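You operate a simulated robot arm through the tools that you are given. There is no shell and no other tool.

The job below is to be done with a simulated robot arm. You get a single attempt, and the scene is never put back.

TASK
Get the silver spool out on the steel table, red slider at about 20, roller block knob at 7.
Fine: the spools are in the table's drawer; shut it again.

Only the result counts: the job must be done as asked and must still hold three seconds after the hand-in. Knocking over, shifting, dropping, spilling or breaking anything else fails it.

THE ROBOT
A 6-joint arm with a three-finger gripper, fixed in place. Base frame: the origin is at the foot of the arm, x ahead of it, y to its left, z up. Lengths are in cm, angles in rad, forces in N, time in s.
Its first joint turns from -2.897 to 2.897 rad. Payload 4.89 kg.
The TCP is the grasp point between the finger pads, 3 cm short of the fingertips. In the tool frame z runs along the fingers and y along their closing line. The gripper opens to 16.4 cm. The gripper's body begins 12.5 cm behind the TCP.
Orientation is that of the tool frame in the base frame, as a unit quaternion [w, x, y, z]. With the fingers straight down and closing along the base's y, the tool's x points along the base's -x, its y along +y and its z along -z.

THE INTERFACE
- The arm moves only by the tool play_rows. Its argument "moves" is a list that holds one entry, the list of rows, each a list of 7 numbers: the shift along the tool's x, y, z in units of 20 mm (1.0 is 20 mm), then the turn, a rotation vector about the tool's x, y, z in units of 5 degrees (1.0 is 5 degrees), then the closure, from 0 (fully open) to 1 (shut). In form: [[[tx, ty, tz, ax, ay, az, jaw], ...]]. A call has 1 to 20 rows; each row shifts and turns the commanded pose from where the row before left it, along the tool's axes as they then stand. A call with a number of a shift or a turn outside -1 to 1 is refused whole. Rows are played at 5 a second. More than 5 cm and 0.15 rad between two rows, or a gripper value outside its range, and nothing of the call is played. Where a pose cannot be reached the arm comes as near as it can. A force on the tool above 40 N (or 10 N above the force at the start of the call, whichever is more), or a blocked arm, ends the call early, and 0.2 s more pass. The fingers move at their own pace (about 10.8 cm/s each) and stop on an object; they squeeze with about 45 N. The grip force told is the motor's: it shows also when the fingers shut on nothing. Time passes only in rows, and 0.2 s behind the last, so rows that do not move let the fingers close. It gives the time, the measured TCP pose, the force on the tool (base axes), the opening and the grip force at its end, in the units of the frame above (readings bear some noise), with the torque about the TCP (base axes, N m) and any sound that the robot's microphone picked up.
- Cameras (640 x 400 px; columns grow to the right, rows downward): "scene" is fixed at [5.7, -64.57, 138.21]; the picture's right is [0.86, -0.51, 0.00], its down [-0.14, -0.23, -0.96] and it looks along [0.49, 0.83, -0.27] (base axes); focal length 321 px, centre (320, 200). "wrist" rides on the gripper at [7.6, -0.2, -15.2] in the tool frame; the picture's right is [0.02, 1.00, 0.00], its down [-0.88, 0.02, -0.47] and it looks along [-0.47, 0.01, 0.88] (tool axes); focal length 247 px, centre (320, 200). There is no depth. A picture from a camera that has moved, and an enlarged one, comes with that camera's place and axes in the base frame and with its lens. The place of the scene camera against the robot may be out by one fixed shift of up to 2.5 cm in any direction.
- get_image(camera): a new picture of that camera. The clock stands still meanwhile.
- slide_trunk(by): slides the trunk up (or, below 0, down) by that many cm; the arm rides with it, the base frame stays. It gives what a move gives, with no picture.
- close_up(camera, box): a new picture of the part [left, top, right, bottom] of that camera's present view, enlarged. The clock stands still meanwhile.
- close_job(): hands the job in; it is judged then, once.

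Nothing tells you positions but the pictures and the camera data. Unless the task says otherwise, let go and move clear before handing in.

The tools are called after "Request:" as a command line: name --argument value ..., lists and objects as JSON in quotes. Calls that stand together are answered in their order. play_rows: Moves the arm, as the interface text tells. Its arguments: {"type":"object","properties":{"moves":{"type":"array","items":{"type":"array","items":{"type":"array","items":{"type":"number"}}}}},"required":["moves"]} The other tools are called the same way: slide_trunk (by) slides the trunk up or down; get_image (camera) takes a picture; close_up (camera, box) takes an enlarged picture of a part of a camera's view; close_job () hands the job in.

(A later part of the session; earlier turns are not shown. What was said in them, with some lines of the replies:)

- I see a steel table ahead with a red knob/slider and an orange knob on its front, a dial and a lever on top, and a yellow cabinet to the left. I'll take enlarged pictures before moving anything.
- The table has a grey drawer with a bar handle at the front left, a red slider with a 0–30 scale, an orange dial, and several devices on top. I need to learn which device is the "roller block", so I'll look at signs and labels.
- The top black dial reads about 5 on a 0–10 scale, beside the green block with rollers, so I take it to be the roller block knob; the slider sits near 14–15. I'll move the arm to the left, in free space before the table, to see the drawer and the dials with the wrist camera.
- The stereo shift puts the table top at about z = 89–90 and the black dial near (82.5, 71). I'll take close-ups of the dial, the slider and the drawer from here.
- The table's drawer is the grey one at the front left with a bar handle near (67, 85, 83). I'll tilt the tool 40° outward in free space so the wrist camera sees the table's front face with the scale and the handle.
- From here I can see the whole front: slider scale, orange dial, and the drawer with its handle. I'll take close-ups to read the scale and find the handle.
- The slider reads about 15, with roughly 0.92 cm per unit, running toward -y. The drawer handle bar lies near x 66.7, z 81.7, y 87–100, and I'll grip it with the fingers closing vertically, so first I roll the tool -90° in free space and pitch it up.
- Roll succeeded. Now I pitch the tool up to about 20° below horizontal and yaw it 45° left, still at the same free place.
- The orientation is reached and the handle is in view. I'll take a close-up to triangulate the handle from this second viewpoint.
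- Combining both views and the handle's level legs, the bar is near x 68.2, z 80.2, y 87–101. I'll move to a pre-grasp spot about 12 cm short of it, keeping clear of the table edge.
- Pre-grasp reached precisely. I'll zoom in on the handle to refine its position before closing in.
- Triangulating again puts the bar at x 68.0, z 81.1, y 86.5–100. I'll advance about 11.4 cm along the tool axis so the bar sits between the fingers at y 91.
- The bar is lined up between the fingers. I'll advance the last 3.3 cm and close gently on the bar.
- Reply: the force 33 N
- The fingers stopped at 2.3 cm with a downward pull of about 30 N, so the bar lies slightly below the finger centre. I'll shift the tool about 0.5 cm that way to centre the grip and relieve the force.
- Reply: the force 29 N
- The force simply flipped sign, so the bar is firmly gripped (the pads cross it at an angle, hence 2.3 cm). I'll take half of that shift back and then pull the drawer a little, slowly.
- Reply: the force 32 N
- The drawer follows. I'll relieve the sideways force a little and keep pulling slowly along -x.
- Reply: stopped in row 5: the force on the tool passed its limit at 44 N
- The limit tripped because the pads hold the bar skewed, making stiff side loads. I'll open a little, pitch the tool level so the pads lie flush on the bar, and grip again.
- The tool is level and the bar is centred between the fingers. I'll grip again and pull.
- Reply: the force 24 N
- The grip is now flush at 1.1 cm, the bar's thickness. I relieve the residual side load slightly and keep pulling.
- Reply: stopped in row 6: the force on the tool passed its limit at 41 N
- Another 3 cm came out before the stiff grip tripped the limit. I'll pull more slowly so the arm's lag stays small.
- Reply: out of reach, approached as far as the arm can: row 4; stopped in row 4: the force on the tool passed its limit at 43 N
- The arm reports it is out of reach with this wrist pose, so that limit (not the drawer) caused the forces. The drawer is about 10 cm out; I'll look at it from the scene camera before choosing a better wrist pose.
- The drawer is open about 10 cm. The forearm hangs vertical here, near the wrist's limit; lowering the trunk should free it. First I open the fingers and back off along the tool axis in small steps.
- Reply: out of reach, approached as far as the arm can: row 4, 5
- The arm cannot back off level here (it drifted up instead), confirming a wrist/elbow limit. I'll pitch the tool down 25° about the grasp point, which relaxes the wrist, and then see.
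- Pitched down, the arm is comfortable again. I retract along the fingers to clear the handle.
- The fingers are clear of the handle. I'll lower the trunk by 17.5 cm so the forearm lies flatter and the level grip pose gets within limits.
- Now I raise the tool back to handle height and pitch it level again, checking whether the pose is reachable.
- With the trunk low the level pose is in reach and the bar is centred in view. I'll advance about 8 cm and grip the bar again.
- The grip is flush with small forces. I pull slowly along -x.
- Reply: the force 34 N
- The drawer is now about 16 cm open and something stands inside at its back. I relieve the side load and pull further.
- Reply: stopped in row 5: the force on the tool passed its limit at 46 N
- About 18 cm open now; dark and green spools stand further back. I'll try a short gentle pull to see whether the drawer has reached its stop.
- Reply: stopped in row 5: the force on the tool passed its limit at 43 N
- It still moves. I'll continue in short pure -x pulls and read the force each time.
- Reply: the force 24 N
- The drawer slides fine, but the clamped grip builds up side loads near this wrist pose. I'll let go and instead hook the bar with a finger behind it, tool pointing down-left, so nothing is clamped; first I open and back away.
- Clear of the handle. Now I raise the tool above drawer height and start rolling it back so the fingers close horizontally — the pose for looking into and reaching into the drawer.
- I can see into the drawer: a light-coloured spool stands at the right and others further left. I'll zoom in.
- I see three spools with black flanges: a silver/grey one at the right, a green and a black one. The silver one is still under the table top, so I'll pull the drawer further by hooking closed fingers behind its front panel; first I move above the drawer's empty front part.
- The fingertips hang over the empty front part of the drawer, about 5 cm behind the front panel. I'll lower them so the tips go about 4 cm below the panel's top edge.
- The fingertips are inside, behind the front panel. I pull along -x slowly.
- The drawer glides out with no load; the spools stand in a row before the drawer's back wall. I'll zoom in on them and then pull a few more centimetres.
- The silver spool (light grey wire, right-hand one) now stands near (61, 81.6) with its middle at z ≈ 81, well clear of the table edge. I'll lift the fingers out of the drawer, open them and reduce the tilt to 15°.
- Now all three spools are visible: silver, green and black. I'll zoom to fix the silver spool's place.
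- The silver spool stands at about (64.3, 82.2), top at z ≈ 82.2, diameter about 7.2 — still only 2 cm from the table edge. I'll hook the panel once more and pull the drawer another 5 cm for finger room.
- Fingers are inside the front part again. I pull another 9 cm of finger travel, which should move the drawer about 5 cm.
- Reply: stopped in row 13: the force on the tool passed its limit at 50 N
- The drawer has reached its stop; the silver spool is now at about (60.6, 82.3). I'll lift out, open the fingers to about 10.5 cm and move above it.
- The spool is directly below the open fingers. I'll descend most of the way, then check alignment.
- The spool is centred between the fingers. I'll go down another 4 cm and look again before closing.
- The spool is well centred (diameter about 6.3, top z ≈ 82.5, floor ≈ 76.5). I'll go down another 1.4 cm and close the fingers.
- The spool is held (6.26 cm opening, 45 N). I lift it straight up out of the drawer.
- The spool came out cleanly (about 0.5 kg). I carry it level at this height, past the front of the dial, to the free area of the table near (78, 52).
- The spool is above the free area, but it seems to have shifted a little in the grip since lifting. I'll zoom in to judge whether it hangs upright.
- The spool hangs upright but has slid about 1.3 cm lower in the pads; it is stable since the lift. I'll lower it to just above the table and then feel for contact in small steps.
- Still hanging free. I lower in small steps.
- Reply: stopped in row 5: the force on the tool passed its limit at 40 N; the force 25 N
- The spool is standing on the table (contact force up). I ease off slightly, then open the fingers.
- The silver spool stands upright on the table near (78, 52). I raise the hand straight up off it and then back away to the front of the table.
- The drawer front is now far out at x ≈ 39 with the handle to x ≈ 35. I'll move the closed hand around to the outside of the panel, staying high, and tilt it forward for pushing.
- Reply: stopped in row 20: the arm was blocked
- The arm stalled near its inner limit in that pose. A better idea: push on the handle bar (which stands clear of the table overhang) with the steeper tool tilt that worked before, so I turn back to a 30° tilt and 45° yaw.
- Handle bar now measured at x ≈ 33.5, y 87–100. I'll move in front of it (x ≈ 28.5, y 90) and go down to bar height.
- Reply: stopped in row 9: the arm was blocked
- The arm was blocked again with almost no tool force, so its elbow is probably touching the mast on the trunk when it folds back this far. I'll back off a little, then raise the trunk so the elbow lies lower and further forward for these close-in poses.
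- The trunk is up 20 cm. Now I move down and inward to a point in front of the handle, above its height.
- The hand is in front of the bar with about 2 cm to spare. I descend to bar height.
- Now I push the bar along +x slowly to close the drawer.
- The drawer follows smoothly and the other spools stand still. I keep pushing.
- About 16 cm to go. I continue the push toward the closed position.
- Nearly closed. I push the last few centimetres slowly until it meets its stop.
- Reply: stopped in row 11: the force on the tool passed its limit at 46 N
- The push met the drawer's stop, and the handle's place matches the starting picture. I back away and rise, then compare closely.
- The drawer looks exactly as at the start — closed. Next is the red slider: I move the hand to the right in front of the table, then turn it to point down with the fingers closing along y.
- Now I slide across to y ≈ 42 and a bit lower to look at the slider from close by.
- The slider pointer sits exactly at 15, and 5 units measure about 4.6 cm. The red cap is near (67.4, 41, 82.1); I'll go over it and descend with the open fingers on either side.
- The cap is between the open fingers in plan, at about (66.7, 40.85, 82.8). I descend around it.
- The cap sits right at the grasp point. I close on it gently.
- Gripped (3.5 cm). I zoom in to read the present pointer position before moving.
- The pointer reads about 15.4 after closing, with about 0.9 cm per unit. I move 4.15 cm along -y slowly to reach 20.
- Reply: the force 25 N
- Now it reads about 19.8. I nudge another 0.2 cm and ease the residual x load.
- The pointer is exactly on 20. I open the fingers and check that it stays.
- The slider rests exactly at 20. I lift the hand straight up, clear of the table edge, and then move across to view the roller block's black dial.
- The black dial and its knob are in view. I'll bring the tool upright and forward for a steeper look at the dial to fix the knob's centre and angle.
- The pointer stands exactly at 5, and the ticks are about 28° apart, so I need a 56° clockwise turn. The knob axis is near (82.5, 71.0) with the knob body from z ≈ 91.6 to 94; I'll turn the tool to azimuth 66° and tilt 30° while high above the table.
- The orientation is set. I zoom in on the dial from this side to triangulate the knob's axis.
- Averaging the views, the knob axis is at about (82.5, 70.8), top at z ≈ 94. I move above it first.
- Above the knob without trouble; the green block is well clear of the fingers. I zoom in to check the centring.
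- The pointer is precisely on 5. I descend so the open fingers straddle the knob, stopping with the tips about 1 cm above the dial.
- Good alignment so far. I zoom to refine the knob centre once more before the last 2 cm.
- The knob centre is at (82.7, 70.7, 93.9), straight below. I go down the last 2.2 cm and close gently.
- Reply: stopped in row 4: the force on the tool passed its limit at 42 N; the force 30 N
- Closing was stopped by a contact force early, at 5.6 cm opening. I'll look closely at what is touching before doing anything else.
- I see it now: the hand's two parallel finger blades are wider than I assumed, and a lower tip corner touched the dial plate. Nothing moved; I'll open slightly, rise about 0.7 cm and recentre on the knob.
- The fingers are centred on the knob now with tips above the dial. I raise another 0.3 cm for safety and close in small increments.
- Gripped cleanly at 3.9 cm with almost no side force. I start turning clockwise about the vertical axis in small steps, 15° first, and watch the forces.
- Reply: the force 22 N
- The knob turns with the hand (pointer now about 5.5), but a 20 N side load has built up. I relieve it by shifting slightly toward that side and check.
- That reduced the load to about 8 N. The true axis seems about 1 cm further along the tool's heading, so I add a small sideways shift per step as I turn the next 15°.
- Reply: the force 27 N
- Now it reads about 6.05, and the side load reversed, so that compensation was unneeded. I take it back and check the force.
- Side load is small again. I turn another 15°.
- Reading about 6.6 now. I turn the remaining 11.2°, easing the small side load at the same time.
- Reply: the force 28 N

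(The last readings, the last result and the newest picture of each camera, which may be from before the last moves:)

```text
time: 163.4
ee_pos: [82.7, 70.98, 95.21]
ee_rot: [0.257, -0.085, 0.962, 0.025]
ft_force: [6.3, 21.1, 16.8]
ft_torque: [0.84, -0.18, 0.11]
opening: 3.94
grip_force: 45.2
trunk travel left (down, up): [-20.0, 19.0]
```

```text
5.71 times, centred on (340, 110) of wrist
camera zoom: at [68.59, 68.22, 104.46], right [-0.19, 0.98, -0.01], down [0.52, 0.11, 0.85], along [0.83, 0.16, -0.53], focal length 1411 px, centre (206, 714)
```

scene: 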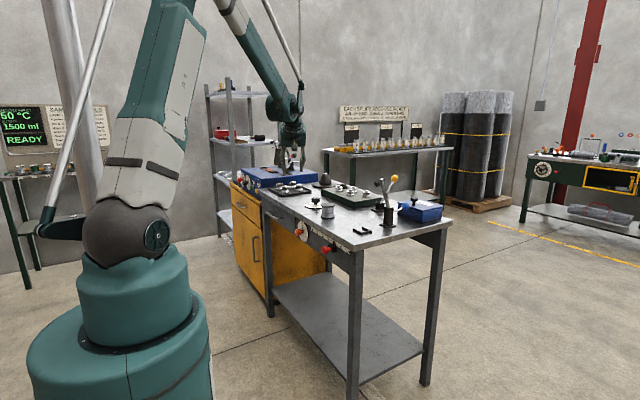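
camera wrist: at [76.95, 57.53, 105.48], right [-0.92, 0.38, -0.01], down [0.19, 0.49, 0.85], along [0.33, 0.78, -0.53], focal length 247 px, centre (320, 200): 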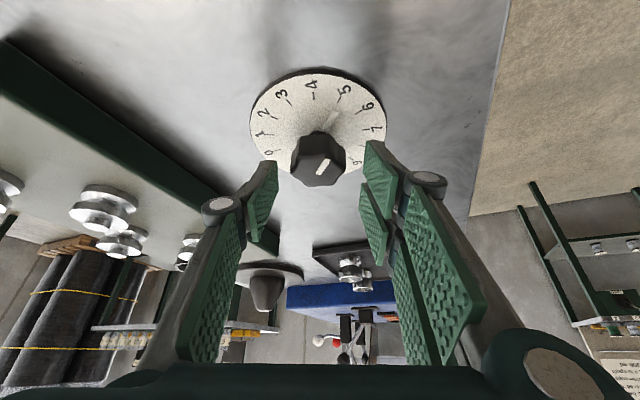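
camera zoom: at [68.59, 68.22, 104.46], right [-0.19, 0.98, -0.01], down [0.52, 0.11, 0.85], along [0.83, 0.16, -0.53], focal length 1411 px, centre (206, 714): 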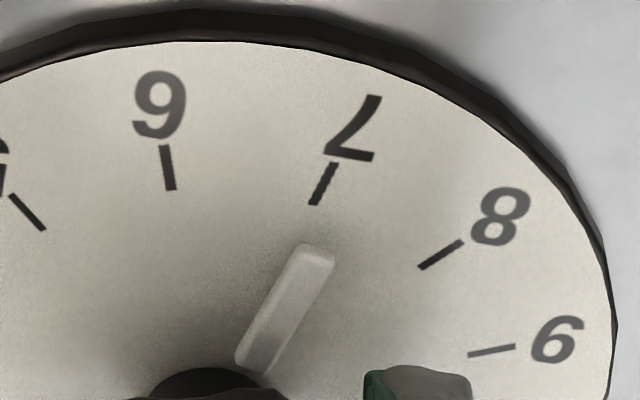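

The measured ticks lie about 27° apart, and by computing pointer and tick angles about the dial centre I get roughly 7.1. I turn back 3° and relieve the residual load.

Request:
play_rows --moves '[[[-0.02, 0.04, -0.04, -0.15, 0, -0.26, 0.85], [0, 0.04, 0, -0.15, 0, -0.26, 0.85], [0, 0, 0, 0, 0, 0, 0.85], [0, 0, 0, 0, 0, 0, 0.85]]]'

Request:
close_up --camera "wrist" --box '[300, 75, 380, 145]'

```text
time: 164.4
ee_pos: [82.72, 70.99, 94.99]
ee_rot: [0.256, -0.11, 0.96, 0.03]
ft_force: [-0.3, -0.6, -5.8]
ft_torque: [-0.06, 0.07, 0.0]
opening: 3.96
grip_force: 45.0
trunk travel left (down, up): [-20.0, 19.0]
```

```text
5.71 times, centred on (340, 110) of wrist
camera zoom: at [68.77, 67.51, 104.48], right [-0.24, 0.97, -0.01], down [0.51, 0.14, 0.85], along [0.82, 0.2, -0.53], focal length 1411 px, centre (206, 714)
```

zoom: 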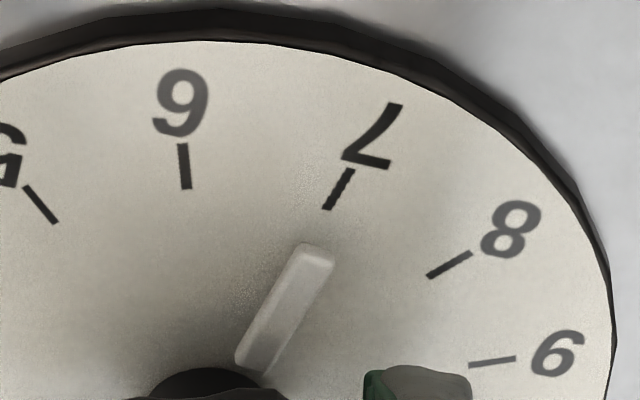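

The pointer now lines up with 7 and the load is near zero. I open the fingers gently and rise straight up.

Request:
play_rows --moves '[[[0, 0, 0, 0, 0, 0, 0.75], [0, 0, 0, 0, 0, 0, 0.7], [0, 0, 0, 0, 0, 0, 0.62], [0, 0, 0, 0, 0, 0, 0.55], [0, 0, 0, 0, 0, 0, 0.55]]]'

Request:
close_up --camera "wrist" --box '[240, 80, 400, 220]'

```text
time: 165.6
ee_pos: [82.65, 71.05, 95.32]
ee_rot: [0.255, -0.11, 0.96, 0.032]
ft_force: [-0.6, -0.8, -0.1]
ft_torque: [0.0, 0.0, -0.01]
opening: 7.39
grip_force: 0.0
trunk travel left (down, up): [-20.0, 19.0]
```

```text
2.86 times, centred on (320, 150) of wrist
camera zoom: at [68.76, 67.56, 104.54], right [-0.24, 0.97, -0.01], down [0.51, 0.13, 0.85], along [0.82, 0.2, -0.53], focal length 706 px, centre (320, 343)
```

zoom: 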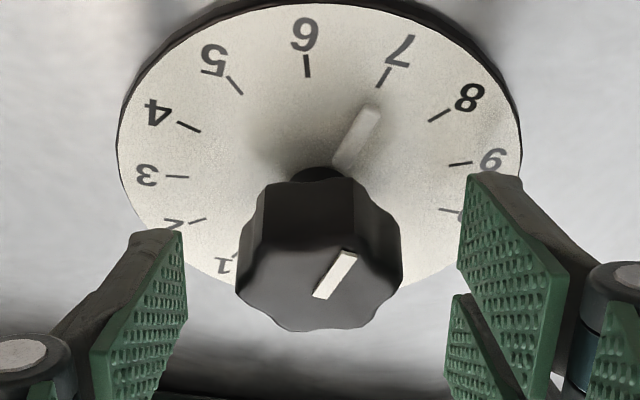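

Released; the knob stays at 7. I rise straight up and take a clear look.

Request:
play_rows --moves '[[[-0.3, 0, -0.52, 0, 0, 0, 0.55], [-0.45, 0, -0.78, 0, 0, 0, 0.55], [-0.45, 0, -0.78, 0, 0, 0, 0.55], [-0.45, 0, -0.78, 0, 0, 0, 0.55], [-0.45, 0, -0.78, 0, 0, 0, 0.55], [-0.45, 0, -0.78, 0, 0, 0, 0.55], [-0.45, 0, -0.78, 0, 0, 0, 0.55], [-0.45, 0, -0.78, 0, 0, 0, 0.55], [-0.45, 0, -0.78, 0, 0, 0, 0.55]]]'

Request:
get_image --camera "wrist"

Request:
get_image --camera "scene"

```text
time: 167.6
ee_pos: [82.58, 70.98, 110.81]
ee_rot: [0.256, -0.11, 0.96, 0.031]
ft_force: [0.7, -0.2, 0.3]
ft_torque: [-0.06, 0.01, -0.03]
opening: 7.39
grip_force: 0.1
trunk travel left (down, up): [-20.0, 19.0]
```

```text
taken
camera wrist: at [68.79, 67.54, 120.17], right [-0.24, 0.97, -0.01], down [0.51, 0.13, 0.85], along [0.82, 0.2, -0.53], focal length 247 px, centre (320, 200)
```

wrist: 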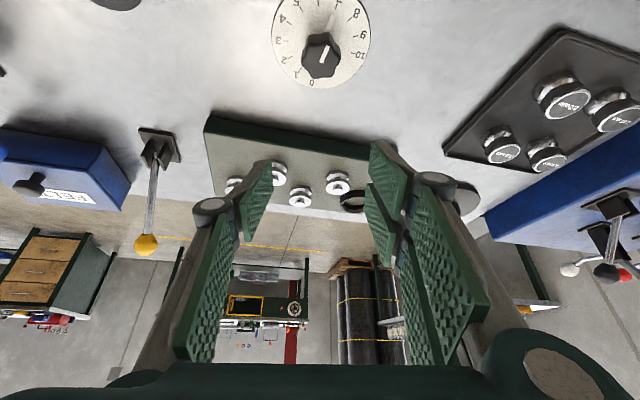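

```text
taken
```

scene: 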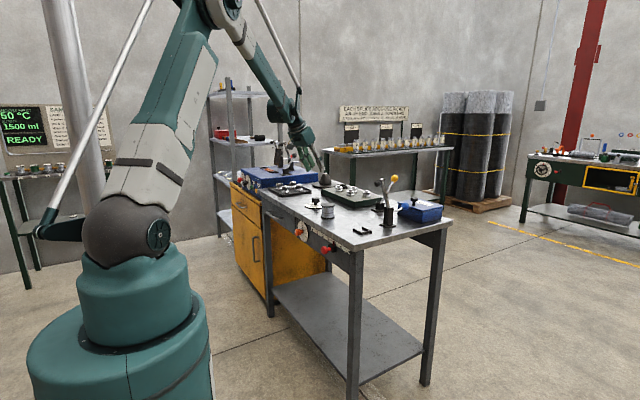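

I back the hand away toward the robot and then check all three results from clear views.

Request:
play_rows --moves '[[[0.88, 0.033, -0.6, 0, 0, 0, 0.4], [0.88, 0.033, -0.6, 0, 0, 0, 0.3], [0.88, 0.033, -0.6, 0, 0, 0, 0.2], [0.88, 0.033, -0.6, 0, 0, 0, 0.0], [0.88, 0.033, -0.6, 0, 0, 0, 0.0], [0.88, 0.033, -0.6, 0, 0, 0, 0.0], [0.88, 0.033, -0.6, 0, 0, 0, 0.0], [0.88, 0.033, -0.6, 0, 0, 0, 0.0], [0.88, 0.033, -0.6, 0, 0, 0, 0.0], [0.88, 0.033, -0.6, 0, 0, 0, 0.0], [0.88, 0.033, -0.6, 0, 0, 0, 0.0], [0.88, 0.033, -0.6, 0, 0, 0, 0.0]]]'

Request:
get_image --camera "wrist"

Request:
close_up --camera "scene" --box '[220, 160, 400, 270]'

```text
time: 170.2
ee_pos: [57.69, 65.99, 112.76]
ee_rot: [0.256, -0.11, 0.96, 0.032]
ft_force: [0.1, 0.5, -0.6]
ft_torque: [-0.05, 0.02, 0.0]
opening: 16.4
grip_force: 0.2
trunk travel left (down, up): [-20.0, 19.0]
```

```text
taken
camera wrist: at [43.85, 62.62, 122.0], right [-0.24, 0.97, -0.01], down [0.51, 0.14, 0.85], along [0.82, 0.2, -0.53], focal length 247 px, centre (320, 200)
```

wrist: 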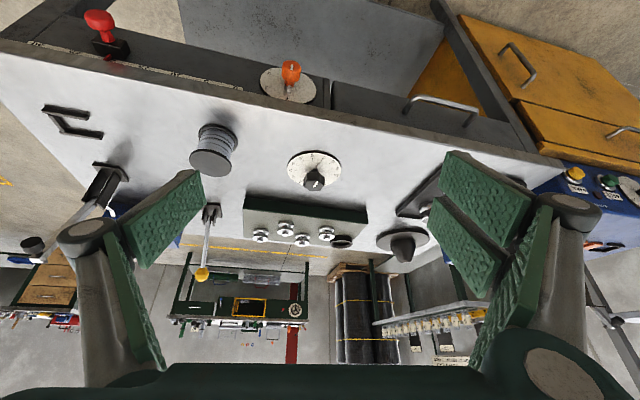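

```text
3.56 times, centred on (310, 215) of scene
camera zoom: at [5.7, -64.57, 138.21], right [0.86, -0.51, 0.0], down [-0.14, -0.23, -0.96], along [0.49, 0.83, -0.27], focal length 1143 px, centre (356, 147)
```

zoom: 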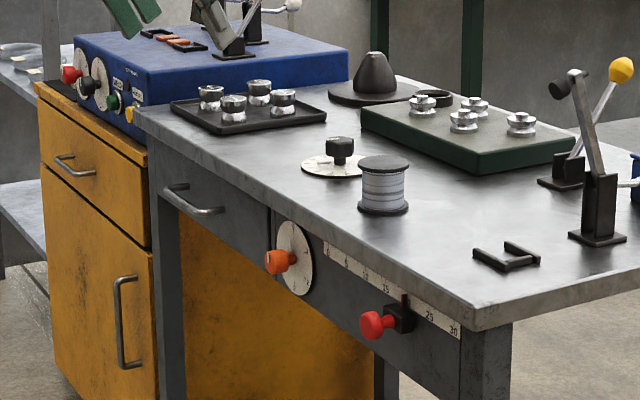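

Everything looks in order. I'll take final close-ups of the dial, the slider and the drawer gap.

Request:
close_up --camera "wrist" --box '[275, 135, 355, 200]'

Request:
close_up --camera "wrist" --box '[20, 0, 260, 120]'

Request:
close_up --camera "wrist" --box '[250, 50, 560, 190]'

Request:
close_up --camera "scene" --box '[260, 195, 360, 258]'

```text
6.15 times, centred on (315, 168) of wrist
camera zoom: at [43.85, 62.62, 122.0], right [-0.24, 0.97, -0.01], down [0.51, 0.14, 0.85], along [0.82, 0.2, -0.53], focal length 1520 px, centre (351, 400)
```

zoom: 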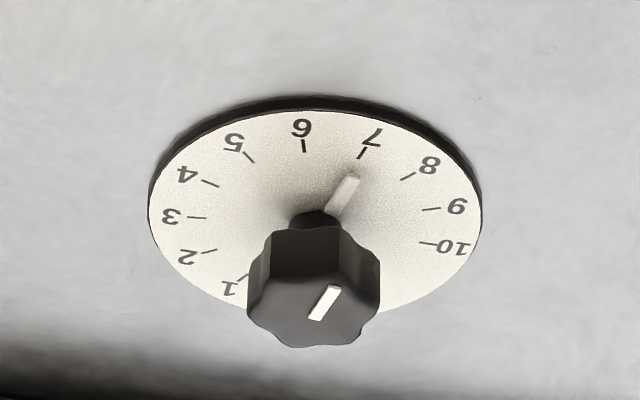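

```text
2.67 times, centred on (140, 60) of wrist
camera zoom: at [43.85, 62.62, 122.0], right [-0.24, 0.97, -0.01], down [0.51, 0.14, 0.85], along [0.82, 0.2, -0.53], focal length 659 px, centre (800, 573)
```

zoom: 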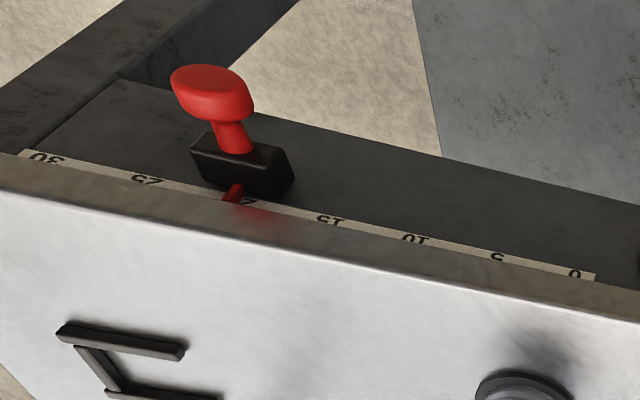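

```text
2.06 times, centred on (405, 120) of wrist
camera zoom: at [43.85, 62.62, 122.0], right [-0.24, 0.97, -0.01], down [0.51, 0.14, 0.85], along [0.82, 0.2, -0.53], focal length 510 px, centre (144, 365)
```

zoom: 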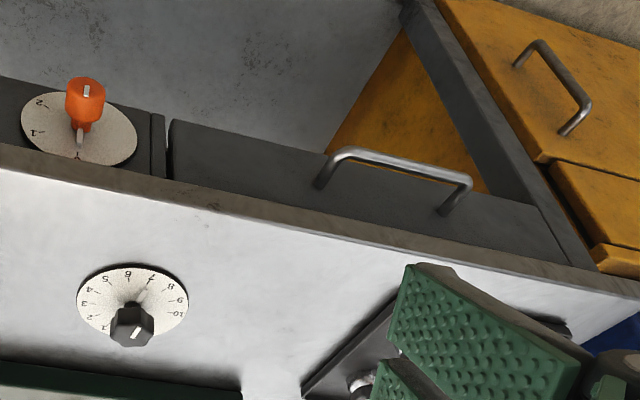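

```text
6.35 times, centred on (310, 226) of scene
camera zoom: at [5.7, -64.57, 138.21], right [0.86, -0.51, 0.0], down [-0.14, -0.23, -0.96], along [0.49, 0.83, -0.27], focal length 2041 px, centre (384, 32)
```

zoom: 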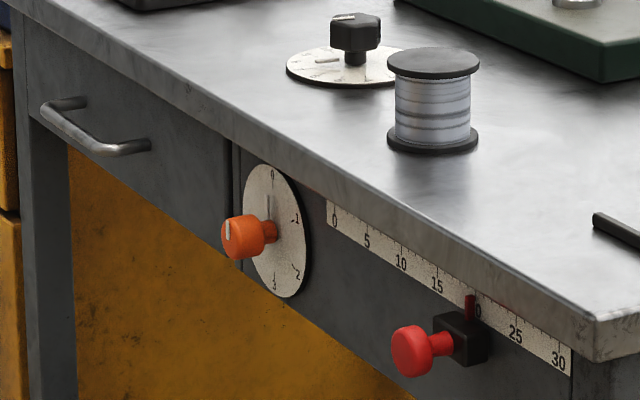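

The silver spool is on the steel table and the red slider is on 20. The roller block knob is at 7, and the drawer is shut, with its handle where it was in the first picture. The hand is open and clear, so I'm handing the job in.

Request:
close_job

```text
The job is handed in.
```

The job is handed in, with everything set as you asked. No result came back from the hand-in; these readings come from the last pictures I took before it.

- **Silver spool:** it stands upright on the steel table, on the clear area in front of the green roller block.
- **Drawer:** it is pushed to its stop, and the handle sits where it did in the first picture. The green and black spools stayed upright while I pushed it in, up to where I last had them in view.
- **Red slider:** the pointer is on 20. It started at 15.
- **Roller block knob:** the pointer is on 7. It started at 5. I took this to be the black knob on the 0–10 dial in front of the green block with the rollers.

A finger tip touched the dial plate once while I was lining up on the knob. Nothing moved, and I saw nothing else shifted or knocked over in the final pictures.
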